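You operate a simulated robot arm through the tools that you are given. There is no shell and no other tool. Be economical: measure what you need, move in short steps, check, and stop when the job is done.

The job below is to be done with a simulated two-armed robot. You get a single attempt, and the scene is never put back.

JOB
Pull out the plate-side board, stand the blue vase on it and fill it to its line.
Fine: use the watering can and put it back. Set down upright: blue vase, watering can.

Only the result counts: the job must be done as asked and must still hold three seconds after the hand-in. Knocking over, shifting, dropping, spilling or breaking anything else fails it.

ROBOT AND FRAMES
Two 7-joint arms with two-finger parallel grippers on one trunk, on a base that drives. Base frame: it is fixed to the floor where the robot stands at the start and does not move with it; the origin is under the middle of the robot, x ahead of it, y to its left, z up. Lengths are in mm, angles in rad, forces in N, time in s.
The left shoulder is at the start at [30, 101, 1257], the right one opposite. Places, roughly: green vase [-1000, 2250, 500]; plate-side board [600, 100, 700]; plate-side drawer [600, 100, 600]; top of the plate-side board [600, 0, 800]. Payload 2.4 kg a hand.
Tool frame (each hand has its own): the origin (TCP) lies between the finger pads and is the grasp point; the fingertips stand 24 mm ahead of it; z points along the fingers, y is the line along which they close. Largest opening 68 mm; finger width 17, thickness 10; the body of the gripper, 40 by 70 mm, starts 41 mm behind the TCP.
Orientation is that of the tool frame in the base frame, as a unit quaternion [x, y, z, w]. With the fingers straight down and closing along the base's y, the tool's x points along the base's -x, its y along +y and its z along -z.

CONTROLS
- The arms move only by the tool nudge_tool. It takes "left_targets", "right_targets" or both (then of equal length, played together; a hand with none holds still); each is a list of rows, each an object of numbers (a shift or turn left out is 0, a gripper value left out holds the last): "dx", "dy", "dz": the shift along the base's x, y, z in mm; "wx", "wy", "wz": the turn, a rotation vector about the base's x, y, z in rad. In form: [{"dx": .., "dy": .., "dz": .., "wx": .., "wy": .., "wz": ..}, ...]. A call has 1 to 10 rows; each row shifts and turns the commanded pose from where the row before left it. "left_jaw" and "right_jaw" are, for a hand that has rows, the gripper command, from -1 (fully open) to 1 (shut), values between in proportion, set as the call begins (left out, the last holds). A row lasts 0.2 s, in which the tool goes at most 50 mm and 0.15 rad; a call with a longer step from one row to the next is refused whole, and so is a gripper value outside its range. A pose out of reach is approached as far as the arm can. The call stops where the force on the tool passes 40 N (or 10 N more than at its start, if that is more) or the arm is blocked; 0.2 s more then pass. The fingers move at their own pace (about 72 mm/s each) and stop on an object; they squeeze with about 41 N. The grip force told is the motor's: it shows also when the fingers shut on nothing. Time passes only in rows, and 0.2 s behind the last, so rows that do not move let the fingers close. It gives the time, the measured TCP pose, the force on the tool (base axes), the opening and the grip force at its end, in the units of the frame above (readings bear some noise), with the torque about the TCP (base axes, N m) and any sound that the robot's microphone picked up.
- Cameras (640 x 400 px; columns grow to the right, rows downward): "scene" is now at [104.3, 33.6, 1412.6]; the picture's right is [0.39, -0.92, 0.00], its down [-0.56, -0.24, -0.79] and it looks along [0.73, 0.31, -0.61] (base axes); focal length 214 px, centre (320, 200). "left" rides on the left gripper at [84, -11, -75] in its tool frame; the picture's right is [0.13, 0.99, 0.00], its down [-0.60, 0.08, -0.79] and it looks along [-0.79, 0.10, 0.61] (tool axes); focal length 251 px, centre (320, 200). "right" rides on the right gripper at [84, 11, -75] in its tool frame; the picture's right is [-0.13, 0.99, 0.00], its down [-0.60, -0.08, -0.79] and it looks along [-0.79, -0.10, 0.61] (tool axes); focal length 251 px, centre (320, 200). There is no depth. A picture from a camera that has moved, and an enlarged one, comes with that camera's place and axes in the base frame and with its lens.
- capture(camera): a new picture of that camera. The clock stands still meanwhile.
- raise_lower(by): slides the trunk up (or, below 0, down) by that many mm; the arms and the scene camera ride with it, the base frame stays. It gives what a move gives, with no picture.
- steer(legs): drives the robot by 1 to 6 legs, each [ahead, left, turn to the left] in mm, mm and rad, along the robot's own axes; the way and the turn of a leg run together, so that a leg with both is an arc; at most 1500 mm and 3.142 rad a leg. The arms and the cameras ride along, it lands a little off, and it stops where it bumps. It gives what a move gives.
- aim_head(pan, tilt): turns the head with the scene camera to pan (to the left, within 1.501 rad either way) and tilt (down, from -0.506 to 1.204), counted from straight ahead of the robot. It gives what a move gives.
- enlarge(camera, box): a new picture of the part [left, top, right, bottom] of that camera's present view, enlarged. The clock stands still meanwhile.
- job_done(): hands the job in; it is judged then, once.

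Go step by step. Nothing tells you exact positions but the pictures and the camera data: compare them with the known pose of the tool, close in by small moves and look again before you grip or let go. The budget is 120 turns and 100 pictures, counting those below and the enlarged ones. Unless the task says otherwise, let go and move clear before handing in.

The tools are called after "Request:" as a command line: name --argument value ..., lists and objects as JSON in quotes. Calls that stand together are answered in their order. nudge_tool: Moves the arms, as the interface text tells. Its arguments: {"type":"object","properties":{"left_targets":{"type":"array","items":{"type":"object","properties":{"dx":{"type":"number"},"dy":{"type":"number"},"dz":{"type":"number"},"wx":{"type":"number"},"wy":{"type":"number"},"wz":{"type":"number"}}}},"left_jaw":{"type":"number"},"right_targets":{"type":"array","items":{"type":"object","properties":{"dx":{"type":"number"},"dy":{"type":"number"},"dz":{"type":"number"},"wx":{"type":"number"},"wy":{"type":"number"},"wz":{"type":"number"}}}},"right_jaw":{"type":"number"}},"required":[]} The other tools are called the same way: raise_lower (by) slides the trunk up or down; steer (legs) drives the base; aim_head (pan, tilt) turns the head that bears the scene camera; capture (camera) takes a picture; enlarge (camera, box) takes an enlarged picture of a part of a camera's view; job_done () hands the job in.

At the start:

```text
t: 0.0
left_tcp_pos: [280.9, 308.6, 1360.0]
left_ee_rot: [0.0, 1.0, 0.0, 0.0]
left_contact_force: [0.4, -0.4, 0.3]
left_wrist_torque: [0.0, 0.02, -0.01]
left_gripper_width: 67.9
left_finger_force: 0.1
right_tcp_pos: [377.0, 5.2, 1338.0]
right_ee_rot: [0.0, 1.0, 0.0, 0.001]
right_contact_force: [0.3, 0.6, 0.9]
right_wrist_torque: [0.03, 0.01, 0.04]
right_gripper_width: 68.0
right_finger_force: 0.0
trunk travel left (down, up): [-470.0, 379.0]
robot x, y, heading: [0.1, -1.9, 0.002]
head pan, tilt: [0.403, 0.661]
```

scene: 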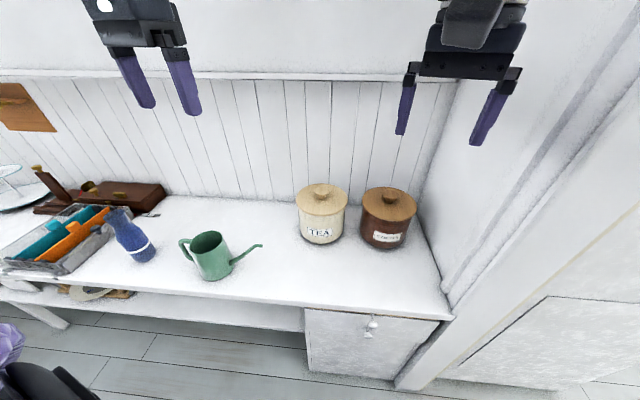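
right: 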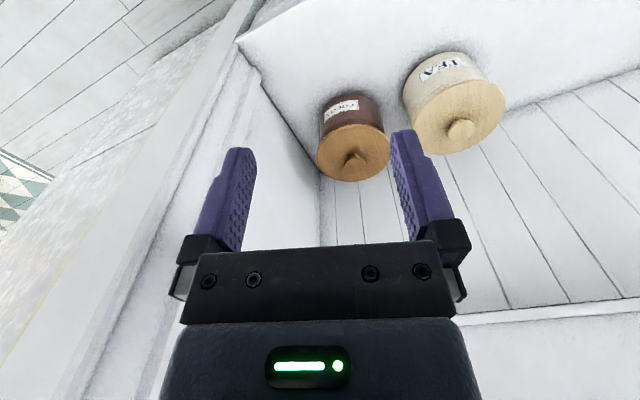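
left: 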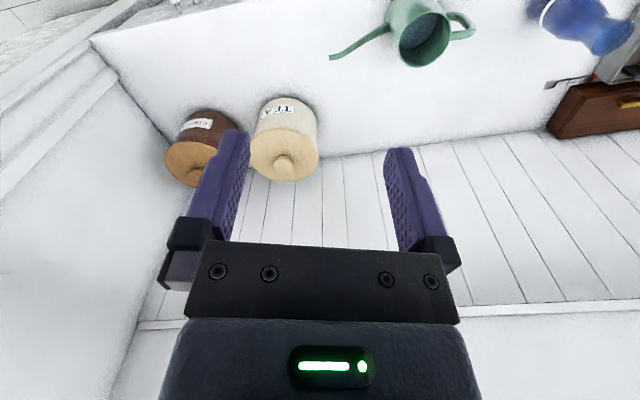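

I see the counter with the watering can, the blue vase and two canisters, and a front with two knobs to the right below it. I'll look closer at these.

Request:
enlarge --camera "scene" --box '[280, 280, 480, 400]'

Request:
enlarge --camera "scene" --box '[0, 150, 280, 325]'

Request:
aim_head --pan 1.2 --tilt 0.6

Request:
capture --camera "scene"

```text
3.20 times, centred on (380, 340) of scene
camera zoom: at [104.3, 33.6, 1412.6], right [0.39, -0.92, 0.0], down [-0.56, -0.24, -0.79], along [0.73, 0.31, -0.61], focal length 686 px, centre (128, -248)
```

zoom: 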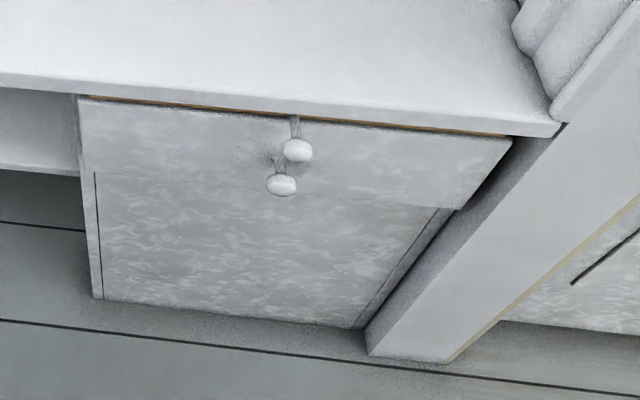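

```text
2.29 times, centred on (140, 238) of scene
camera zoom: at [104.3, 33.6, 1412.6], right [0.39, -0.92, 0.0], down [-0.56, -0.24, -0.79], along [0.73, 0.31, -0.61], focal length 490 px, centre (731, 114)
```

zoom: 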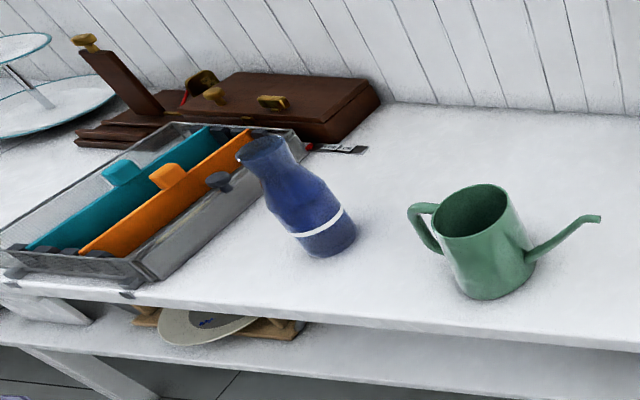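

```text
t: 1.1
left_tcp_pos: [281.7, 306.9, 1360.5]
left_ee_rot: [0.0, 1.0, 0.0, 0.0]
left_contact_force: [0.1, -1.0, -0.7]
left_wrist_torque: [0.03, 0.01, -0.01]
left_gripper_width: 68.0
left_finger_force: 0.0
right_tcp_pos: [376.9, 5.3, 1337.4]
right_ee_rot: [0.001, 1.0, 0.0, 0.001]
right_contact_force: [0.3, -0.4, 0.6]
right_wrist_torque: [-0.02, -0.01, -0.02]
right_gripper_width: 68.0
right_finger_force: 0.1
trunk travel left (down, up): [-470.0, 379.0]
robot x, y, heading: [-1.8, -2.0, -0.002]
head pan, tilt: [1.201, 0.6]
```

```text
94 pictures are left
camera scene: at [56.9, 82.1, 1418.0], right [0.93, -0.36, 0.0], down [-0.2, -0.53, -0.82], along [0.3, 0.77, -0.57], focal length 214 px, centre (320, 200)
```

scene: 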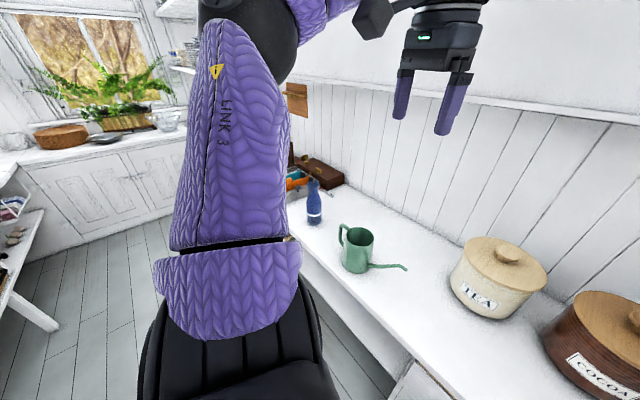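

The can and vase stand on the counter to the left; I need a better baseline for measuring, so I lower the trunk and look again.

Request:
raise_lower --by -200

Request:
aim_head --pan 0.4 --tilt 0.66

Request:
capture --camera "scene"

Request:
capture --camera "left"

```text
t: 3.3
left_tcp_pos: [282.0, 307.4, 1160.6]
left_ee_rot: [0.0, 1.0, 0.0, 0.0]
left_contact_force: [-0.3, -0.1, -0.3]
left_wrist_torque: [-0.02, -0.06, 0.0]
left_gripper_width: 68.0
left_finger_force: 0.1
right_tcp_pos: [374.8, 5.3, 1138.5]
right_ee_rot: [0.0, 1.0, 0.002, 0.001]
right_contact_force: [0.2, -0.7, 0.2]
right_wrist_torque: [-0.01, -0.01, -0.02]
right_gripper_width: 68.2
right_finger_force: 0.1
trunk travel left (down, up): [-270.0, 579.0]
robot x, y, heading: [-1.4, -1.5, -0.002]
head pan, tilt: [1.201, 0.6]
```

```text
t: 4.4
left_tcp_pos: [282.4, 307.9, 1159.5]
left_ee_rot: [0.0, 1.0, 0.0, 0.0]
left_contact_force: [0.1, 0.4, -0.7]
left_wrist_torque: [0.01, -0.02, -0.01]
left_gripper_width: 68.0
left_finger_force: 0.0
right_tcp_pos: [376.3, 6.1, 1136.9]
right_ee_rot: [0.001, 1.0, 0.0, 0.001]
right_contact_force: [1.3, 0.2, 0.4]
right_wrist_torque: [-0.01, -0.02, -0.01]
right_gripper_width: 67.8
right_finger_force: 0.0
trunk travel left (down, up): [-270.0, 579.0]
robot x, y, heading: [-1.7, -3.7, -0.001]
head pan, tilt: [0.4, 0.66]
```

```text
93 pictures are left
camera scene: at [136.3, 33.3, 1211.1], right [0.39, -0.92, 0.0], down [-0.56, -0.24, -0.79], along [0.73, 0.31, -0.61], focal length 214 px, centre (320, 200)
```

scene: 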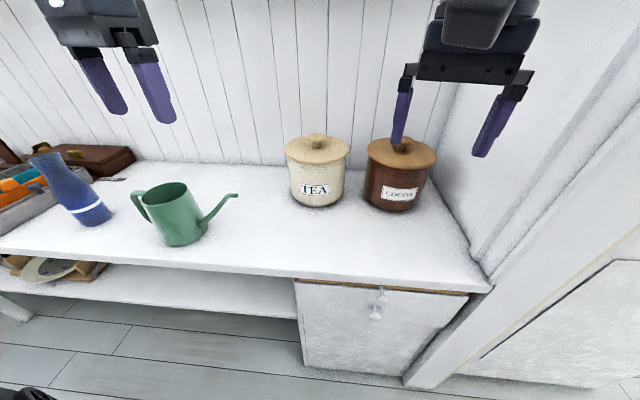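

```text
92 pictures are left
camera left: at [197.8, 294.5, 1235.3], right [-0.13, 0.99, 0.0], down [0.6, 0.08, 0.79], along [0.79, 0.1, -0.61], focal length 251 px, centre (320, 200)
```

left: 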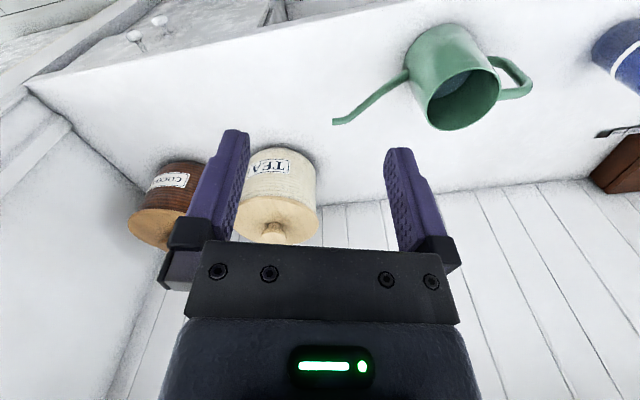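

The counter runs turned about 0.32 rad to the left, its top at about z=805; the board knob is the upper one, near (410, 0, 762). I square up to the counter, back off a bit and look again.

Request:
steer --legs '[[0, 0, 0.317], [-150, 0, 0]]'

Request:
aim_head --pan 0.0 --tilt 0.75

Request:
capture --camera "scene"

```text
t: 6.8
left_tcp_pos: [30.5, 332.5, 1160.2]
left_ee_rot: [-0.153, 0.988, 0.0, 0.0]
left_contact_force: [-0.7, 0.2, -0.6]
left_wrist_torque: [0.04, 0.02, -0.01]
left_gripper_width: 68.0
left_finger_force: 0.1
right_tcp_pos: [211.4, 72.7, 1137.3]
right_ee_rot: [-0.152, 0.988, 0.0, 0.001]
right_contact_force: [-0.6, 0.2, -0.2]
right_wrist_torque: [-0.01, 0.02, -0.01]
right_gripper_width: 67.9
right_finger_force: 0.0
trunk travel left (down, up): [-270.0, 579.0]
robot x, y, heading: [-146.4, -45.3, 0.308]
head pan, tilt: [0.4, 0.66]
```

```text
t: 7.7
left_tcp_pos: [30.1, 331.0, 1159.8]
left_ee_rot: [-0.154, 0.988, 0.0, 0.0]
left_contact_force: [1.0, 0.0, 0.1]
left_wrist_torque: [-0.01, -0.04, 0.01]
left_gripper_width: 67.7
left_finger_force: 0.0
right_tcp_pos: [211.6, 72.6, 1137.7]
right_ee_rot: [-0.152, 0.988, 0.0, 0.001]
right_contact_force: [-0.4, 0.2, -0.7]
right_wrist_torque: [0.01, 0.02, 0.0]
right_gripper_width: 68.0
right_finger_force: 0.2
trunk travel left (down, up): [-270.0, 579.0]
robot x, y, heading: [-144.5, -44.8, 0.309]
head pan, tilt: [0.0, 0.75]
```

```text
91 pictures are left
camera scene: at [-11.8, -5.1, 1203.4], right [0.3, -0.95, 0.0], down [-0.65, -0.21, -0.73], along [0.7, 0.22, -0.68], focal length 214 px, centre (320, 200)
```

scene: 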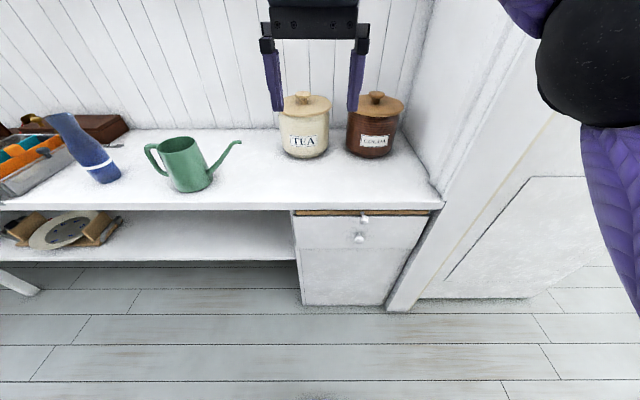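

The view is now square to the counter. I zoom onto the knobs.

Request:
enlarge --camera "scene" --box '[310, 195, 410, 258]'

Request:
enlarge --camera "scene" --box '[0, 90, 260, 260]'

```text
6.35 times, centred on (360, 226) of scene
camera zoom: at [-11.8, -5.1, 1203.4], right [0.3, -0.95, 0.0], down [-0.65, -0.21, -0.73], along [0.7, 0.22, -0.68], focal length 1362 px, centre (66, 32)
```

zoom: 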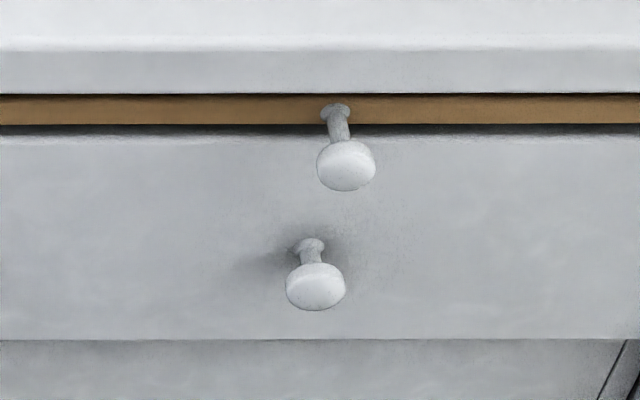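

```text
2.35 times, centred on (130, 175) of scene
camera zoom: at [-11.8, -5.1, 1203.4], right [0.3, -0.95, 0.0], down [-0.65, -0.21, -0.73], along [0.7, 0.22, -0.68], focal length 505 px, centre (767, 259)
```

zoom: 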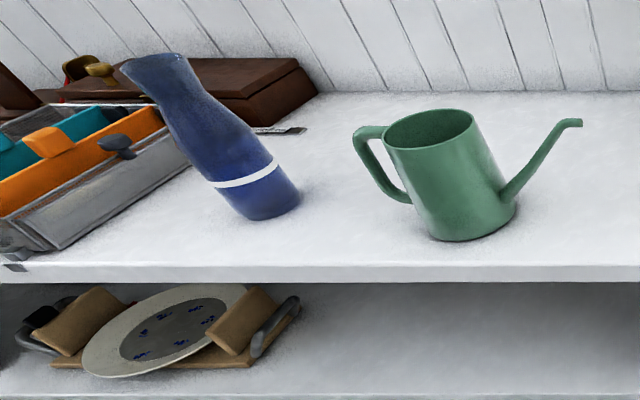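

The knob of the thin wood board is at about (424, -2, 735), the drawer knob is well below it. I lower the trunk and turn the right hand to point horizontally at the counter.

Request:
raise_lower --by -120

Request:
nudge_tool --right_targets '[{"wx": 0.0457, "wy": -0.1428}, {"wx": 0.0457, "wy": -0.1428}, {"wx": 0.0457, "wy": -0.1428}, {"wx": 0.0457, "wy": -0.1428}, {"wx": 0.0457, "wy": -0.1428}, {"wx": 0.0457, "wy": -0.1428}, {"wx": 0.0457, "wy": -0.1428}, {"wx": 0.0457, "wy": -0.1428}, {"wx": 0.0457, "wy": -0.1428}, {"wx": 0.0457, "wy": -0.1428}]' --right_jaw -1

Request:
nudge_tool --right_targets '[{"wx": 0.0217, "wy": -0.068, "dx": 10, "dy": -10, "dz": -30}, {"dx": 20, "dy": -15, "dz": -45}, {"dx": 25, "dy": -15, "dz": -40}, {"dx": 25, "dy": -15, "dz": -40}, {"dx": 25, "dy": -15, "dz": -40}, {"dx": 20, "dy": -15, "dz": -40}, {"dx": 20, "dy": -15, "dz": -40}, {"dx": 0, "dy": 0, "dz": 0}]'

Request:
capture --camera "scene"

Request:
capture --camera "right"

```text
t: 9.2
left_tcp_pos: [30.3, 331.1, 1040.0]
left_ee_rot: [-0.153, 0.988, 0.0, -0.001]
left_contact_force: [0.8, 0.1, 1.2]
left_wrist_torque: [0.0, 0.02, 0.0]
left_gripper_width: 68.2
left_finger_force: 0.1
right_tcp_pos: [212.2, 72.3, 1017.3]
right_ee_rot: [-0.152, 0.988, 0.001, 0.001]
right_contact_force: [-0.4, -0.3, -0.2]
right_wrist_torque: [-0.05, 0.01, -0.03]
right_gripper_width: 68.3
right_finger_force: 0.0
trunk travel left (down, up): [-150.0, 699.0]
robot x, y, heading: [-148.6, -46.8, 0.309]
head pan, tilt: [0.0, 0.75]
```

```text
t: 11.4
left_tcp_pos: [29.9, 331.7, 1040.0]
left_ee_rot: [-0.153, 0.988, 0.0, 0.0]
left_contact_force: [-0.5, 0.3, 0.4]
left_wrist_torque: [0.03, -0.01, 0.02]
left_gripper_width: 68.2
left_finger_force: 0.1
right_tcp_pos: [211.6, 73.5, 1016.8]
right_ee_rot: [-0.112, 0.722, 0.108, 0.674]
right_contact_force: [0.7, -0.7, 0.2]
right_wrist_torque: [-0.02, 0.03, -0.02]
right_gripper_width: 68.2
right_finger_force: 0.0
trunk travel left (down, up): [-150.0, 699.0]
robot x, y, heading: [-144.4, -46.2, 0.305]
head pan, tilt: [0.0, 0.75]
```

```text
refused: row 2 steps farther than a row can; nothing moved
```

```text
88 pictures are left
camera scene: at [18.2, 4.3, 1080.9], right [0.3, -0.95, 0.0], down [-0.65, -0.21, -0.73], along [0.7, 0.22, -0.68], focal length 214 px, centre (320, 200)
```

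scene: 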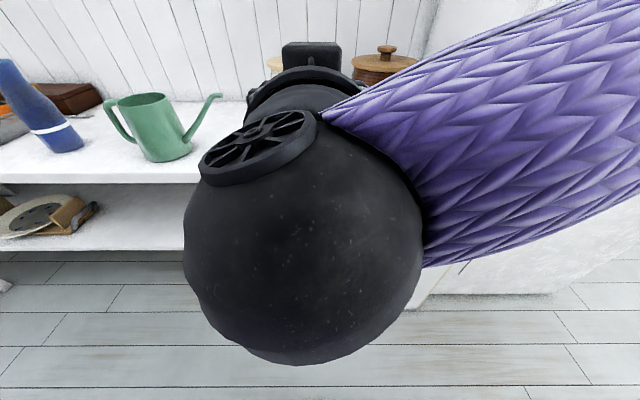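

```text
87 pictures are left
camera right: at [132.0, 59.3, 938.3], right [-0.3, 0.95, 0.13], down [-0.69, -0.31, 0.66], along [0.66, 0.1, 0.74], focal length 251 px, centre (320, 200)
```

right: 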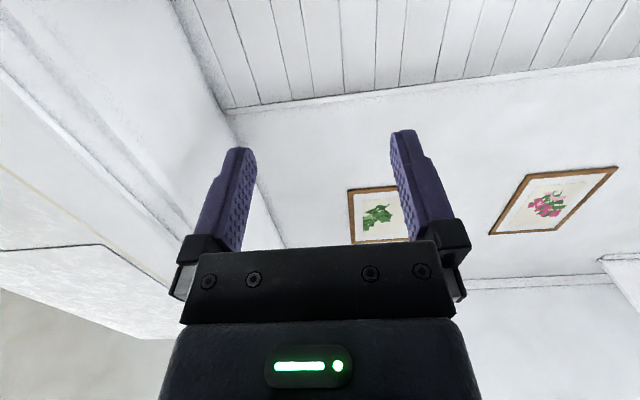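

The hand is turned; I now lower it to a standoff in front of the knob.

Request:
nudge_tool --right_targets '[{"wx": 0.0217, "wy": -0.068, "dx": 10, "dy": -14, "dz": -40}, {"dx": 20, "dy": -14, "dz": -40}, {"dx": 21, "dy": -14, "dz": -40}, {"dx": 21, "dy": -14, "dz": -40}, {"dx": 21, "dy": -14, "dz": -40}, {"dx": 21, "dy": -14, "dz": -40}, {"dx": 21, "dy": -12, "dz": -41}, {"dx": 0}]'

Request:
capture --camera "scene"

Request:
capture --camera "right"

```text
t: 13.2
left_tcp_pos: [31.5, 330.9, 1040.4]
left_ee_rot: [-0.153, 0.988, 0.0, 0.0]
left_contact_force: [0.1, -1.1, -0.4]
left_wrist_torque: [-0.03, -0.01, -0.01]
left_gripper_width: 68.2
left_finger_force: 0.0
right_tcp_pos: [283.0, 64.0, 803.8]
right_ee_rot: [-0.107, 0.7, 0.11, 0.698]
right_contact_force: [0.8, 0.3, -0.8]
right_wrist_torque: [-0.04, -0.01, -0.01]
right_gripper_width: 68.1
right_finger_force: 0.0
right hand out of reach, approached as far as the arm can: row 4, 5, 6, 7
trunk travel left (down, up): [-150.0, 699.0]
robot x, y, heading: [-146.1, -48.0, 0.306]
head pan, tilt: [0.0, 0.75]
```

```text
86 pictures are left
camera scene: at [18.3, 4.4, 1080.9], right [0.3, -0.95, 0.0], down [-0.65, -0.21, -0.73], along [0.7, 0.22, -0.68], focal length 214 px, centre (320, 200)
```

scene: 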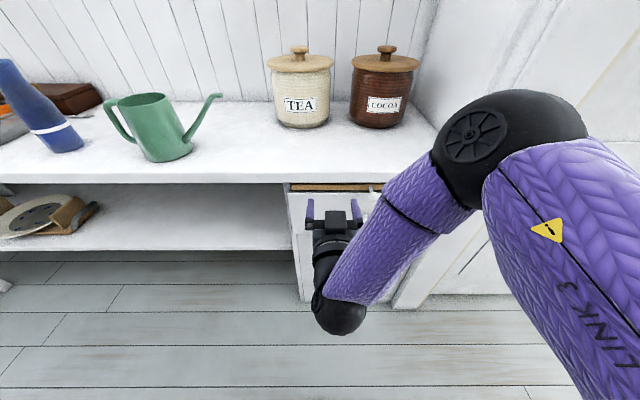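

```text
85 pictures are left
camera right: at [206.7, 53.8, 720.4], right [-0.3, 0.94, 0.13], down [-0.73, -0.32, 0.6], along [0.61, 0.08, 0.79], focal length 251 px, centre (320, 200)
```

right: 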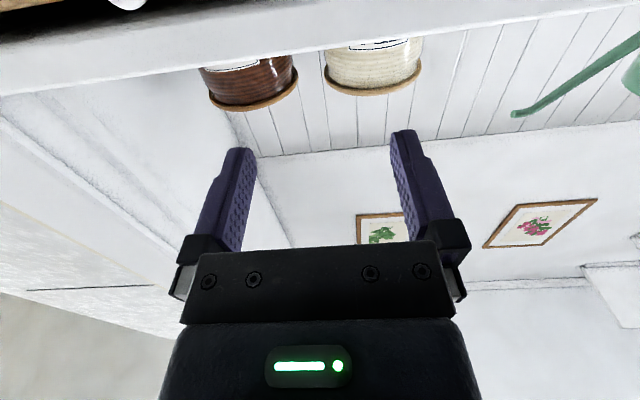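

The arm runs out of reach from this height; I lower the trunk further and retry.

Request:
raise_lower --by -70

Request:
nudge_tool --right_targets '[{"dx": 8, "dy": -24}, {"dx": 8, "dy": -24}, {"dx": 8, "dy": -24}, {"dx": 0}]'

```text
t: 14.3
left_tcp_pos: [30.6, 332.2, 970.7]
left_ee_rot: [-0.153, 0.988, 0.001, 0.0]
left_contact_force: [0.6, -0.7, 0.4]
left_wrist_torque: [-0.01, 0.01, -0.01]
left_gripper_width: 67.9
left_finger_force: 0.1
right_tcp_pos: [280.5, 66.4, 734.6]
right_ee_rot: [-0.109, 0.698, 0.111, 0.699]
right_contact_force: [-0.7, -0.2, -0.4]
right_wrist_torque: [-0.02, -0.01, -0.03]
right_gripper_width: 68.2
right_finger_force: 0.1
trunk travel left (down, up): [-80.0, 769.0]
robot x, y, heading: [-146.6, -47.1, 0.309]
head pan, tilt: [0.0, 0.75]
```

```text
t: 15.3
left_tcp_pos: [32.6, 330.3, 969.4]
left_ee_rot: [-0.153, 0.988, 0.0, 0.0]
left_contact_force: [1.0, -0.1, 0.4]
left_wrist_torque: [-0.01, 0.0, -0.03]
left_gripper_width: 67.9
left_finger_force: 0.0
right_tcp_pos: [275.1, 35.4, 756.6]
right_ee_rot: [-0.108, 0.699, 0.11, 0.698]
right_contact_force: [-0.7, 0.0, -0.5]
right_wrist_torque: [0.0, 0.0, 0.04]
right_gripper_width: 68.1
right_finger_force: 0.1
right hand out of reach, approached as far as the arm can: row 1, 2, 3
trunk travel left (down, up): [-80.0, 769.0]
robot x, y, heading: [-146.4, -46.1, 0.307]
head pan, tilt: [0.0, 0.75]
```

The arm is simply at full stretch, so I move the robot closer and rightwards to line the hand up with the knob.

Request:
steer --legs '[[60, -78, 0]]'

Request:
nudge_tool --right_targets '[{"dz": -10}, {"dz": -10}, {"dz": 0}]'

Request:
capture --camera "scene"

Request:
capture --camera "right"

```text
t: 16.4
left_tcp_pos: [110.7, 274.0, 968.9]
left_ee_rot: [-0.155, 0.988, 0.0, 0.0]
left_contact_force: [-0.2, 0.9, -0.7]
left_wrist_torque: [0.01, -0.02, -0.02]
left_gripper_width: 67.7
left_finger_force: 0.0
right_tcp_pos: [354.8, -22.0, 755.9]
right_ee_rot: [-0.107, 0.699, 0.11, 0.698]
right_contact_force: [-0.5, -0.3, 0.1]
right_wrist_torque: [0.01, -0.01, -0.02]
right_gripper_width: 68.0
right_finger_force: 0.0
trunk travel left (down, up): [-80.0, 769.0]
robot x, y, heading: [-63.9, -102.4, 0.308]
head pan, tilt: [0.0, 0.75]
```

```text
t: 17.2
left_tcp_pos: [110.1, 274.0, 969.9]
left_ee_rot: [-0.156, 0.988, 0.001, 0.0]
left_contact_force: [-0.4, -0.7, -1.4]
left_wrist_torque: [0.01, -0.02, 0.01]
left_gripper_width: 67.9
left_finger_force: 0.1
right_tcp_pos: [350.5, -15.2, 740.3]
right_ee_rot: [-0.108, 0.699, 0.109, 0.698]
right_contact_force: [-0.9, -0.5, 0.2]
right_wrist_torque: [0.01, -0.02, -0.02]
right_gripper_width: 68.0
right_finger_force: 0.0
right hand out of reach, approached as far as the arm can: row 1, 2
trunk travel left (down, up): [-80.0, 769.0]
robot x, y, heading: [-64.7, -105.9, 0.309]
head pan, tilt: [0.0, 0.75]
```

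```text
84 pictures are left
camera scene: at [120.2, -46.0, 1008.6], right [0.3, -0.95, 0.0], down [-0.65, -0.21, -0.73], along [0.7, 0.22, -0.68], focal length 214 px, centre (320, 200)
```

scene: 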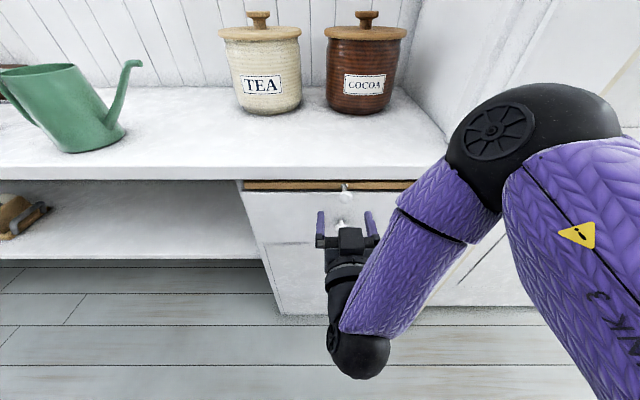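

```text
83 pictures are left
camera right: at [275.8, -25.2, 656.1], right [-0.3, 0.94, 0.13], down [-0.73, -0.32, 0.61], along [0.61, 0.08, 0.78], focal length 251 px, centre (320, 200)
```

right: 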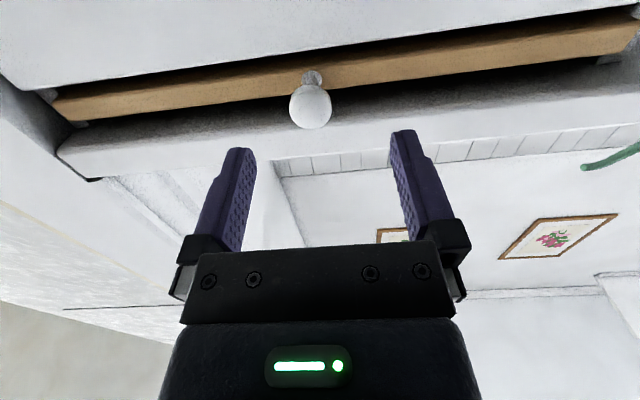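

Triangulation puts the knob head at (425, 1, 746), 76 mm ahead of the hand. I drive onto it and close.

Request:
steer --legs '[[71, -7, 0]]'

Request:
nudge_tool --right_targets '[{"dz": 0}]'

Request:
capture --camera "right"

Request:
enlarge --camera "scene" --box '[240, 140, 440, 265]'

```text
t: 18.4
left_tcp_pos: [181.5, 289.1, 970.2]
left_ee_rot: [-0.152, 0.988, 0.0, -0.001]
left_contact_force: [0.1, 0.0, -0.2]
left_wrist_torque: [-0.01, 0.03, -0.01]
left_gripper_width: 68.2
left_finger_force: 0.0
right_tcp_pos: [420.8, -0.4, 739.3]
right_ee_rot: [-0.108, 0.701, 0.11, 0.696]
right_contact_force: [-1.2, -1.2, -0.7]
right_wrist_torque: [0.02, -0.02, 0.05]
right_gripper_width: 67.6
right_finger_force: 0.1
trunk travel left (down, up): [-80.0, 769.0]
robot x, y, heading: [7.4, -87.0, 0.306]
head pan, tilt: [0.0, 0.75]
stopped in leg 1: the force on the tool passed its limit at 59 N (the readings are from after the stop); the commanded pose is now the measured one
```

```text
t: 18.8
left_tcp_pos: [182.5, 289.2, 971.4]
left_ee_rot: [-0.154, 0.988, 0.001, -0.001]
left_contact_force: [-0.1, 0.3, 0.3]
left_wrist_torque: [0.01, 0.0, 0.01]
left_gripper_width: 68.0
left_finger_force: 0.1
right_tcp_pos: [420.4, -0.3, 739.3]
right_ee_rot: [-0.108, 0.701, 0.11, 0.696]
right_contact_force: [-1.9, -1.6, 0.0]
right_wrist_torque: [0.0, 0.01, 0.06]
right_gripper_width: 67.7
right_finger_force: 0.0
trunk travel left (down, up): [-80.0, 769.0]
robot x, y, heading: [3.8, -91.9, 0.303]
head pan, tilt: [0.0, 0.75]
```

```text
82 pictures are left
camera right: at [344.8, -11.1, 655.8], right [-0.3, 0.94, 0.13], down [-0.73, -0.32, 0.61], along [0.62, 0.09, 0.78], focal length 251 px, centre (320, 200)
```

right: 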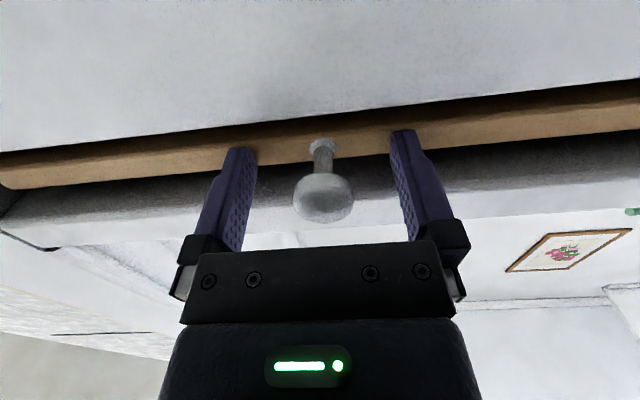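

```text
3.20 times, centred on (340, 202) of scene
camera zoom: at [191.1, -31.3, 1008.6], right [0.3, -0.95, 0.0], down [-0.65, -0.21, -0.73], along [0.7, 0.22, -0.68], focal length 686 px, centre (256, 192)
```

zoom: 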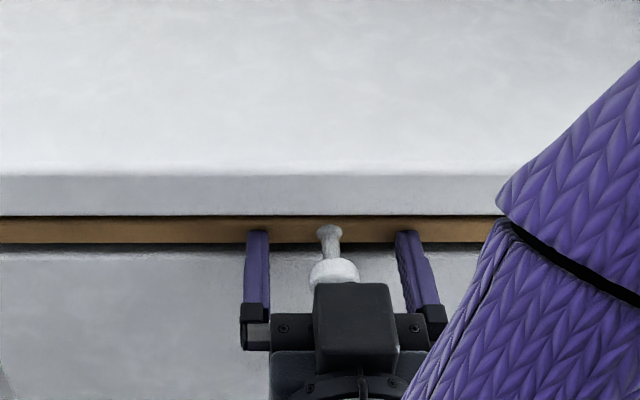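

The finger tips touch the board edge, with the knob between the fingers. I close on it.

Request:
nudge_tool --right_targets '[{"dx": -3, "dy": -1}, {"dx": 0}, {"dx": 0}, {"dx": 0}]' --right_jaw 1

Request:
capture --camera "right"

```text
t: 19.8
left_tcp_pos: [181.1, 290.9, 968.7]
left_ee_rot: [-0.154, 0.988, -0.001, 0.0]
left_contact_force: [-0.5, 0.1, 0.0]
left_wrist_torque: [0.01, -0.01, 0.0]
left_gripper_width: 68.1
left_finger_force: 0.0
right_tcp_pos: [417.2, 0.0, 738.6]
right_ee_rot: [-0.108, 0.701, 0.11, 0.697]
right_contact_force: [-3.3, 14.7, -0.2]
right_wrist_torque: [0.3, -0.45, 0.13]
right_gripper_width: 25.2
right_finger_force: 41.1
trunk travel left (down, up): [-80.0, 769.0]
robot x, y, heading: [3.9, -89.9, 0.306]
head pan, tilt: [0.0, 0.75]
```

```text
80 pictures are left
camera right: at [341.5, -11.0, 655.6], right [-0.3, 0.94, 0.13], down [-0.73, -0.32, 0.61], along [0.62, 0.09, 0.78], focal length 251 px, centre (320, 200)
```

right: 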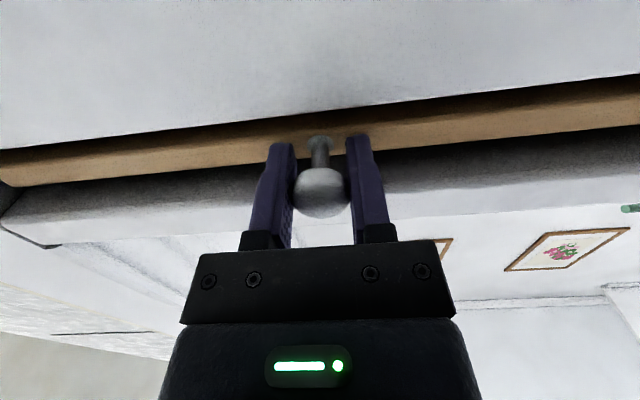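

The knob is gripped. I pull by driving backwards.

Request:
steer --legs '[[-120, 0, 0]]'

Request:
capture --camera "scene"

```text
t: 21.0
left_tcp_pos: [69.4, 255.5, 969.1]
left_ee_rot: [-0.153, 0.988, -0.001, 0.0]
left_contact_force: [0.9, 0.0, -0.9]
left_wrist_torque: [0.0, 0.01, -0.03]
left_gripper_width: 68.2
left_finger_force: 0.1
right_tcp_pos: [304.0, -35.0, 739.6]
right_ee_rot: [-0.108, 0.702, 0.109, 0.696]
right_contact_force: [-9.7, 19.8, 2.6]
right_wrist_torque: [-0.46, 0.42, -0.03]
right_gripper_width: 25.3
right_finger_force: 40.5
trunk travel left (down, up): [-80.0, 769.0]
robot x, y, heading: [-104.8, -125.0, 0.308]
head pan, tilt: [0.0, 0.75]
```

```text
79 pictures are left
camera scene: at [78.3, -65.2, 1008.7], right [0.3, -0.95, 0.0], down [-0.65, -0.21, -0.73], along [0.7, 0.22, -0.68], focal length 214 px, centre (320, 200)
```

scene: 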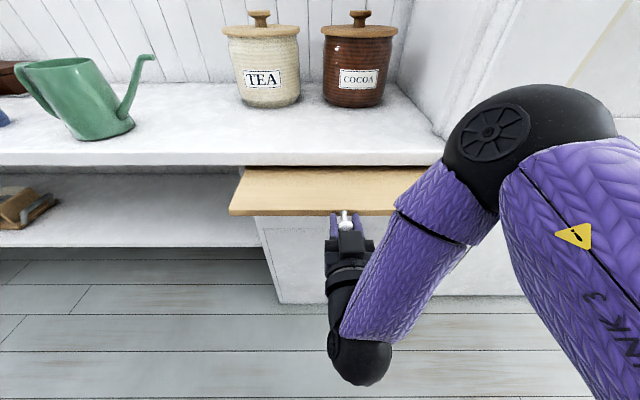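

The board is out by 120 mm and slides well. I pull it further.

Request:
steer --legs '[[-90, 0, 0]]'

Request:
steer --legs '[[-50, 0, 0]]'

Request:
capture --camera "scene"

```text
t: 22.1
left_tcp_pos: [-16.1, 227.2, 969.7]
left_ee_rot: [-0.153, 0.988, 0.0, 0.001]
left_contact_force: [1.0, -0.9, 0.4]
left_wrist_torque: [-0.01, 0.0, 0.0]
left_gripper_width: 68.0
left_finger_force: 0.1
right_tcp_pos: [218.2, -63.0, 739.8]
right_ee_rot: [-0.108, 0.702, 0.109, 0.695]
right_contact_force: [-4.6, 8.1, 6.0]
right_wrist_torque: [-0.35, 0.5, 0.09]
right_gripper_width: 25.0
right_finger_force: 40.7
trunk travel left (down, up): [-80.0, 769.0]
robot x, y, heading: [-189.1, -152.0, 0.304]
head pan, tilt: [0.0, 0.75]
```

```text
t: 23.0
left_tcp_pos: [-64.4, 212.3, 969.1]
left_ee_rot: [-0.154, 0.988, 0.001, 0.0]
left_contact_force: [-0.5, -0.6, -0.1]
left_wrist_torque: [0.02, -0.02, -0.02]
left_gripper_width: 67.9
left_finger_force: 0.1
right_tcp_pos: [170.6, -77.8, 738.0]
right_ee_rot: [-0.109, 0.702, 0.11, 0.695]
right_contact_force: [-5.0, 3.4, 4.1]
right_wrist_torque: [0.22, -0.77, -0.28]
right_gripper_width: 25.1
right_finger_force: 40.7
trunk travel left (down, up): [-80.0, 769.0]
robot x, y, heading: [-242.4, -169.7, 0.306]
head pan, tilt: [0.0, 0.75]
```

```text
78 pictures are left
camera scene: at [-55.4, -108.9, 1008.7], right [0.3, -0.95, 0.0], down [-0.65, -0.21, -0.73], along [0.7, 0.22, -0.68], focal length 214 px, centre (320, 200)
```

scene: 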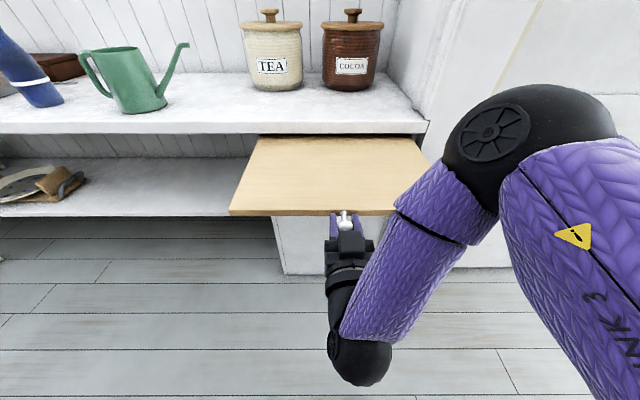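

Out 260 mm; I probe a little further for a stop.

Request:
steer --legs '[[-30, 0, 0]]'

```text
t: 23.8
left_tcp_pos: [-73.0, 209.2, 969.0]
left_ee_rot: [-0.155, 0.988, 0.0, -0.002]
left_contact_force: [-0.8, 0.1, -0.3]
left_wrist_torque: [-0.03, -0.02, -0.02]
left_gripper_width: 67.9
left_finger_force: 0.0
right_tcp_pos: [165.6, -80.6, 739.9]
right_ee_rot: [-0.107, 0.7, 0.111, 0.697]
right_contact_force: [14.3, 7.4, -19.6]
right_wrist_torque: [0.38, -1.19, 0.18]
right_gripper_width: 25.1
right_finger_force: 40.4
trunk travel left (down, up): [-80.0, 769.0]
robot x, y, heading: [-250.0, -171.0, 0.31]
head pan, tilt: [0.0, 0.75]
stopped in leg 1: the force on the tool passed its limit at 78 N (the readings are from after the stop); the commanded pose is now the measured one
```

That is the board's end stop, so it is fully out. I let go and back away.

Request:
nudge_tool --right_targets '[{"dx": 0}, {"dx": 0}, {"dx": 0}]' --right_jaw -1

Request:
steer --legs '[[-150, 0, 0]]'

Request:
raise_lower --by 270

Request:
capture --camera "scene"

```text
t: 24.6
left_tcp_pos: [-73.7, 208.2, 969.0]
left_ee_rot: [-0.155, 0.988, -0.001, -0.001]
left_contact_force: [0.1, 0.0, -0.4]
left_wrist_torque: [0.02, 0.01, 0.01]
left_gripper_width: 68.0
left_finger_force: 0.1
right_tcp_pos: [162.8, -80.9, 740.5]
right_ee_rot: [-0.107, 0.699, 0.111, 0.699]
right_contact_force: [-0.4, 0.0, -0.5]
right_wrist_torque: [-0.01, -0.02, 0.0]
right_gripper_width: 68.2
right_finger_force: 0.1
trunk travel left (down, up): [-80.0, 769.0]
robot x, y, heading: [-249.8, -166.7, 0.305]
head pan, tilt: [0.0, 0.75]
```

```text
t: 26.0
left_tcp_pos: [-217.0, 163.8, 969.6]
left_ee_rot: [-0.157, 0.988, 0.0, -0.001]
left_contact_force: [0.1, 0.1, -0.2]
left_wrist_torque: [-0.01, -0.01, -0.01]
left_gripper_width: 67.8
left_finger_force: 0.0
right_tcp_pos: [23.3, -123.6, 741.5]
right_ee_rot: [-0.109, 0.698, 0.113, 0.698]
right_contact_force: [1.1, -0.2, 0.4]
right_wrist_torque: [-0.01, 0.03, 0.01]
right_gripper_width: 68.2
right_finger_force: 0.0
trunk travel left (down, up): [-80.0, 769.0]
robot x, y, heading: [-387.0, -215.9, 0.317]
head pan, tilt: [0.0, 0.75]
```

```text
t: 28.7
left_tcp_pos: [-217.7, 163.3, 1239.5]
left_ee_rot: [-0.157, 0.988, 0.0, 0.0]
left_contact_force: [0.6, 0.0, -0.1]
left_wrist_torque: [-0.02, -0.03, 0.03]
left_gripper_width: 68.3
left_finger_force: 0.1
right_tcp_pos: [-4.6, -132.3, 1077.7]
right_ee_rot: [-0.097, 0.631, 0.122, 0.76]
right_contact_force: [-0.2, 0.9, -0.4]
right_wrist_torque: [0.0, 0.0, 0.03]
right_gripper_width: 68.1
right_finger_force: 0.0
trunk travel left (down, up): [-350.0, 499.0]
robot x, y, heading: [-391.7, -215.3, 0.315]
head pan, tilt: [0.0, 0.75]
```

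```text
77 pictures are left
camera scene: at [-271.8, -177.8, 1284.2], right [0.31, -0.95, 0.0], down [-0.65, -0.21, -0.73], along [0.7, 0.23, -0.68], focal length 214 px, centre (320, 200)
```

scene: 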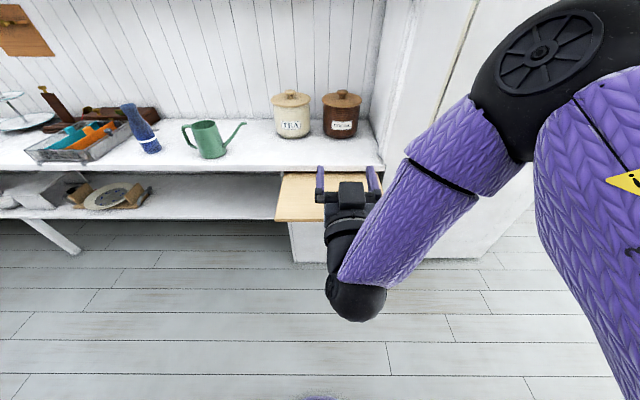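

The board is fully out and free. Next I park the right hand tucked in and look at the vase and can more closely.

Request:
nudge_tool --right_targets '[{"wx": -0.045, "wy": 0.139, "dx": -8, "dy": -8, "dz": 15}, {"wx": -0.045, "wy": 0.139, "dx": -8, "dy": -8, "dz": 15}, {"wx": -0.045, "wy": 0.139, "dx": -8, "dy": -8, "dz": 15}, {"wx": -0.045, "wy": 0.139, "dx": -8, "dy": -8, "dz": 15}, {"wx": -0.045, "wy": 0.139, "dx": -8, "dy": -8, "dz": 15}, {"wx": -0.045, "wy": 0.139, "dx": -8, "dy": -8, "dz": 15}, {"wx": -0.045, "wy": 0.139, "dx": -8, "dy": -8, "dz": 15}, {"wx": -0.045, "wy": 0.139, "dx": -8, "dy": -8, "dz": 15}, {"wx": -0.045, "wy": 0.139, "dx": -8, "dy": -8, "dz": 15}, {"wx": -0.045, "wy": 0.139, "dx": -8, "dy": -8, "dz": 15}]'

Request:
nudge_tool --right_targets '[{"wx": -0.045, "wy": 0.139, "dx": -8, "dy": -8, "dz": 15}, {"wx": -0.045, "wy": 0.139, "dx": -8, "dy": -8, "dz": 15}, {"dz": 15, "dx": -8, "dy": -15}, {"dz": 15, "dx": -8, "dy": -15}, {"dz": 15, "dx": -8, "dy": -15}]'

Request:
steer --legs '[[0, 780, 0], [300, 0, 0]]'

Request:
capture --camera "scene"

```text
t: 30.9
left_tcp_pos: [-216.6, 164.9, 1239.7]
left_ee_rot: [-0.157, 0.988, -0.001, -0.001]
left_contact_force: [0.4, 0.5, -0.2]
left_wrist_torque: [-0.03, 0.0, 0.02]
left_gripper_width: 67.8
left_finger_force: 0.0
right_tcp_pos: [-83.3, -213.4, 1228.8]
right_ee_rot: [-0.152, 0.978, 0.022, 0.144]
right_contact_force: [0.0, -0.7, -0.6]
right_wrist_torque: [-0.04, 0.01, -0.03]
right_gripper_width: 68.2
right_finger_force: 0.0
trunk travel left (down, up): [-350.0, 499.0]
robot x, y, heading: [-392.2, -217.4, 0.315]
head pan, tilt: [0.0, 0.75]
```

```text
t: 32.1
left_tcp_pos: [-218.2, 163.3, 1239.1]
left_ee_rot: [-0.158, 0.988, 0.0, -0.001]
left_contact_force: [0.1, -0.8, -0.7]
left_wrist_torque: [0.02, 0.02, -0.01]
left_gripper_width: 68.1
left_finger_force: 0.0
right_tcp_pos: [-122.3, -265.4, 1287.4]
right_ee_rot: [-0.153, 0.988, 0.001, 0.002]
right_contact_force: [-0.5, 0.3, -0.9]
right_wrist_torque: [0.03, 0.0, -0.02]
right_gripper_width: 68.2
right_finger_force: 0.1
right hand out of reach, approached as far as the arm can: row 5
trunk travel left (down, up): [-350.0, 499.0]
robot x, y, heading: [-388.8, -213.0, 0.312]
head pan, tilt: [0.0, 0.75]
```

```text
t: 38.0
left_tcp_pos: [-183.2, 1018.3, 1239.4]
left_ee_rot: [-0.166, 0.986, 0.0, -0.001]
left_contact_force: [0.3, -1.0, -0.5]
left_wrist_torque: [-0.02, 0.0, 0.02]
left_gripper_width: 67.7
left_finger_force: 0.0
right_tcp_pos: [-81.2, 590.6, 1289.1]
right_ee_rot: [-0.162, 0.987, 0.0, 0.001]
right_contact_force: [0.2, 0.0, -0.3]
right_wrist_torque: [0.0, 0.0, 0.01]
right_gripper_width: 67.6
right_finger_force: 0.1
trunk travel left (down, up): [-350.0, 499.0]
robot x, y, heading: [-349.3, 631.5, 0.329]
head pan, tilt: [0.0, 0.75]
```

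```text
76 pictures are left
camera scene: at [-232.5, 674.4, 1284.2], right [0.33, -0.95, 0.0], down [-0.65, -0.22, -0.73], along [0.69, 0.24, -0.68], focal length 214 px, centre (320, 200)
```

scene: 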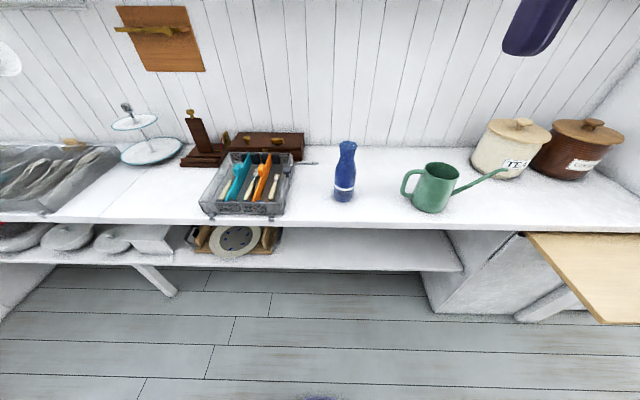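

Now the vase is nearly ahead, with the can to its right. I zoom on both for shapes.

Request:
enlarge --camera "scene" --box '[300, 120, 420, 225]'

Request:
enlarge --camera "scene" --box '[380, 140, 520, 230]'

```text
3.81 times, centred on (360, 172) of scene
camera zoom: at [-232.5, 674.4, 1284.2], right [0.33, -0.95, 0.0], down [-0.65, -0.22, -0.73], along [0.69, 0.24, -0.68], focal length 817 px, centre (168, 305)
```

zoom: 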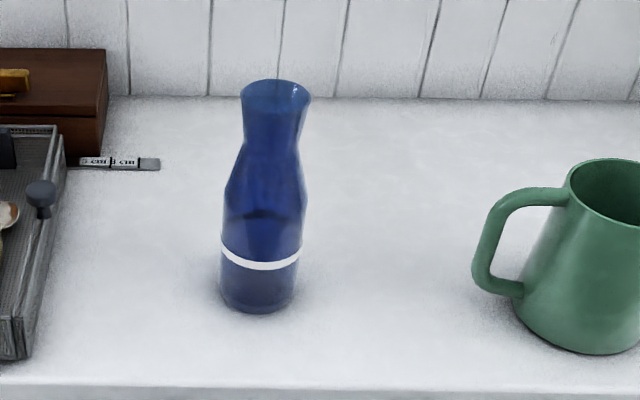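

```text
4.44 times, centred on (450, 185) of scene
camera zoom: at [-232.5, 674.4, 1284.2], right [0.33, -0.95, 0.0], down [-0.65, -0.22, -0.73], along [0.69, 0.24, -0.68], focal length 953 px, centre (-258, 267)
```

zoom: 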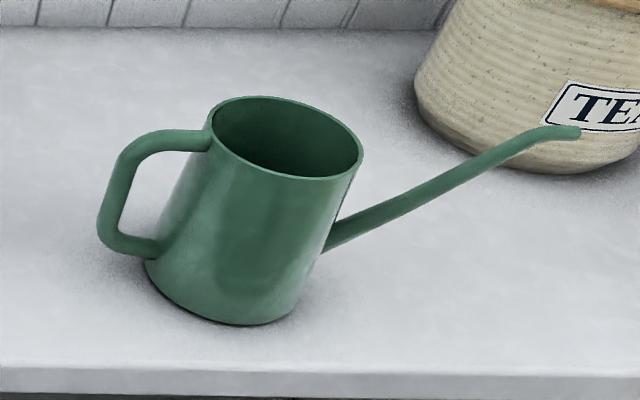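

The vase stands near (303, 778) with a neck about 42 mm wide at z≈945. I look down to see how far my base reaches.

Request:
aim_head --pan 0.0 --tilt 1.2

Request:
capture --camera "scene"

```text
t: 38.9
left_tcp_pos: [-183.9, 1016.4, 1239.3]
left_ee_rot: [-0.166, 0.986, 0.0, 0.0]
left_contact_force: [-0.6, 0.8, -1.2]
left_wrist_torque: [-0.01, 0.01, 0.01]
left_gripper_width: 67.8
left_finger_force: 0.0
right_tcp_pos: [-81.7, 589.5, 1289.4]
right_ee_rot: [-0.161, 0.987, 0.0, 0.002]
right_contact_force: [1.2, -0.3, 1.4]
right_wrist_torque: [0.01, 0.01, 0.01]
right_gripper_width: 68.2
right_finger_force: 0.1
trunk travel left (down, up): [-350.0, 499.0]
robot x, y, heading: [-348.2, 634.3, 0.334]
head pan, tilt: [0.0, 1.201]
```

```text
73 pictures are left
camera scene: at [-258.5, 665.5, 1252.6], right [0.33, -0.95, 0.0], down [-0.88, -0.3, -0.36], along [0.34, 0.12, -0.93], focal length 214 px, centre (320, 200)
```

scene: 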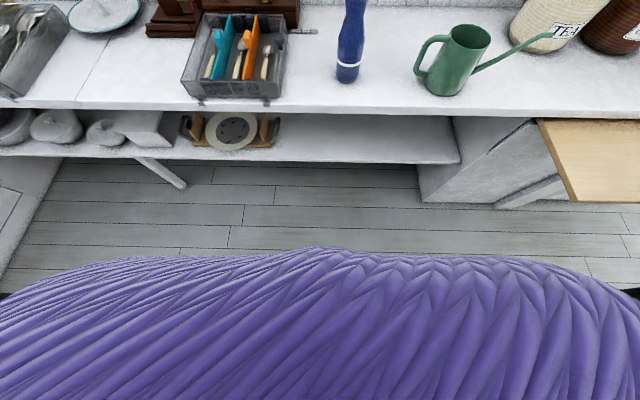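

The base isn't visible, so I'll stay cautious. I align sideways, lower the trunk and set the left hand to point forward, 20° down.

Request:
aim_head --pan 0.1 --tilt 0.65

Request:
steer --legs '[[0, -150, -0.03]]'

Request:
raise_lower --by -110

Request:
nudge_tool --left_targets '[{"wx": 0.0408, "wy": -0.1296, "dx": 20, "dy": -18, "dz": -18}, {"wx": 0.0408, "wy": -0.1296, "dx": 20, "dy": -18, "dz": -18}, {"wx": 0.0408, "wy": -0.1296, "dx": 20, "dy": -18, "dz": -18}, {"wx": 0.0408, "wy": -0.1296, "dx": 20, "dy": -18, "dz": -18}, {"wx": 0.0408, "wy": -0.1296, "dx": 20, "dy": -18, "dz": -18}, {"wx": 0.0408, "wy": -0.1296, "dx": 20, "dy": -18, "dz": -18}, {"wx": 0.0408, "wy": -0.1296, "dx": 20, "dy": -18, "dz": -18}, {"wx": 0.0408, "wy": -0.1296, "dx": 20, "dy": -18, "dz": -18}, {"wx": 0.0408, "wy": -0.1296, "dx": 20, "dy": -18, "dz": -18}, {"dx": 10, "dy": -10, "dz": -18}]' --left_jaw -1

Request:
capture --camera "scene"

Request:
capture --camera "left"

```text
t: 39.9
left_tcp_pos: [-184.2, 1018.1, 1239.6]
left_ee_rot: [-0.166, 0.986, 0.0, 0.0]
left_contact_force: [-0.6, 0.1, 0.3]
left_wrist_torque: [-0.03, 0.02, -0.02]
left_gripper_width: 68.1
left_finger_force: 0.1
right_tcp_pos: [-81.8, 590.9, 1288.9]
right_ee_rot: [-0.161, 0.987, 0.0, 0.003]
right_contact_force: [-0.1, -0.6, -0.8]
right_wrist_torque: [0.01, 0.0, -0.01]
right_gripper_width: 67.8
right_finger_force: 0.0
trunk travel left (down, up): [-350.0, 499.0]
robot x, y, heading: [-350.3, 634.3, 0.336]
head pan, tilt: [0.099, 0.649]
```

```text
t: 41.3
left_tcp_pos: [-127.1, 873.0, 1240.3]
left_ee_rot: [-0.152, 0.988, 0.0, -0.001]
left_contact_force: [-0.1, -0.6, 0.4]
left_wrist_torque: [0.0, 0.0, 0.04]
left_gripper_width: 67.8
left_finger_force: 0.0
right_tcp_pos: [-37.7, 441.6, 1289.9]
right_ee_rot: [-0.148, 0.989, 0.0, 0.003]
right_contact_force: [0.5, -0.6, 0.1]
right_wrist_torque: [0.01, -0.02, -0.01]
right_gripper_width: 68.0
right_finger_force: 0.1
trunk travel left (down, up): [-350.0, 499.0]
robot x, y, heading: [-300.9, 497.2, 0.304]
head pan, tilt: [0.099, 0.649]
```

```text
t: 42.7
left_tcp_pos: [-128.4, 873.5, 1130.4]
left_ee_rot: [-0.152, 0.988, 0.0, -0.001]
left_contact_force: [-0.6, 0.9, 1.1]
left_wrist_torque: [0.03, 0.02, 0.03]
left_gripper_width: 67.9
left_finger_force: 0.0
right_tcp_pos: [-15.1, 451.8, 1164.4]
right_ee_rot: [-0.148, 0.989, -0.005, -0.026]
right_contact_force: [0.5, -0.5, 1.2]
right_wrist_torque: [0.01, -0.04, 0.01]
right_gripper_width: 68.0
right_finger_force: 0.1
trunk travel left (down, up): [-240.0, 609.0]
robot x, y, heading: [-300.2, 493.6, 0.308]
head pan, tilt: [0.099, 0.649]
```

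```text
t: 44.9
left_tcp_pos: [64.6, 699.5, 950.2]
left_ee_rot: [-0.125, 0.809, 0.087, 0.568]
left_contact_force: [-0.2, 0.3, -0.8]
left_wrist_torque: [0.0, 0.04, 0.01]
left_gripper_width: 67.9
left_finger_force: 0.0
right_tcp_pos: [-15.3, 451.0, 1164.4]
right_ee_rot: [-0.147, 0.989, -0.004, -0.027]
right_contact_force: [0.4, -0.5, 0.7]
right_wrist_torque: [-0.01, -0.02, 0.0]
right_gripper_width: 68.3
right_finger_force: 0.1
trunk travel left (down, up): [-240.0, 609.0]
robot x, y, heading: [-303.6, 496.5, 0.304]
head pan, tilt: [0.099, 0.649]
```

```text
72 pictures are left
camera scene: at [-163.4, 548.0, 1181.5], right [0.39, -0.92, 0.0], down [-0.56, -0.24, -0.8], along [0.73, 0.31, -0.6], focal length 214 px, centre (320, 200)
```

scene: 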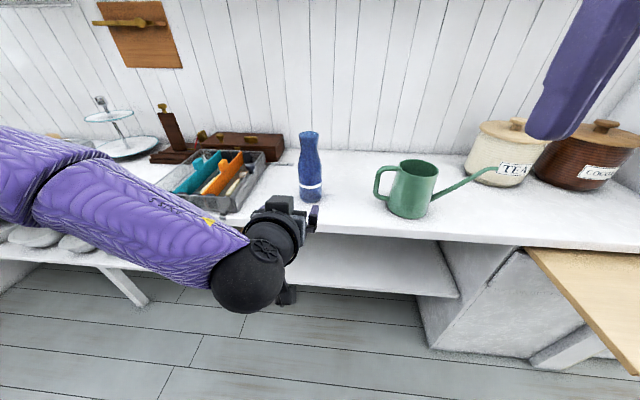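

```text
71 pictures are left
camera left: at [-26.8, 657.8, 897.2], right [-0.34, 0.93, -0.12], down [-0.54, -0.09, 0.84], along [0.77, 0.35, 0.53], focal length 251 px, centre (320, 200)
```

left: 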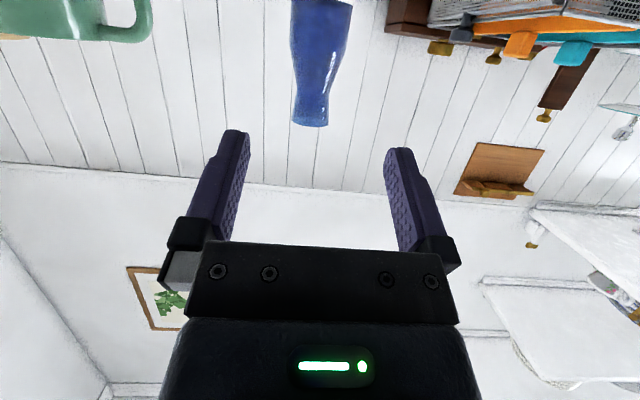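

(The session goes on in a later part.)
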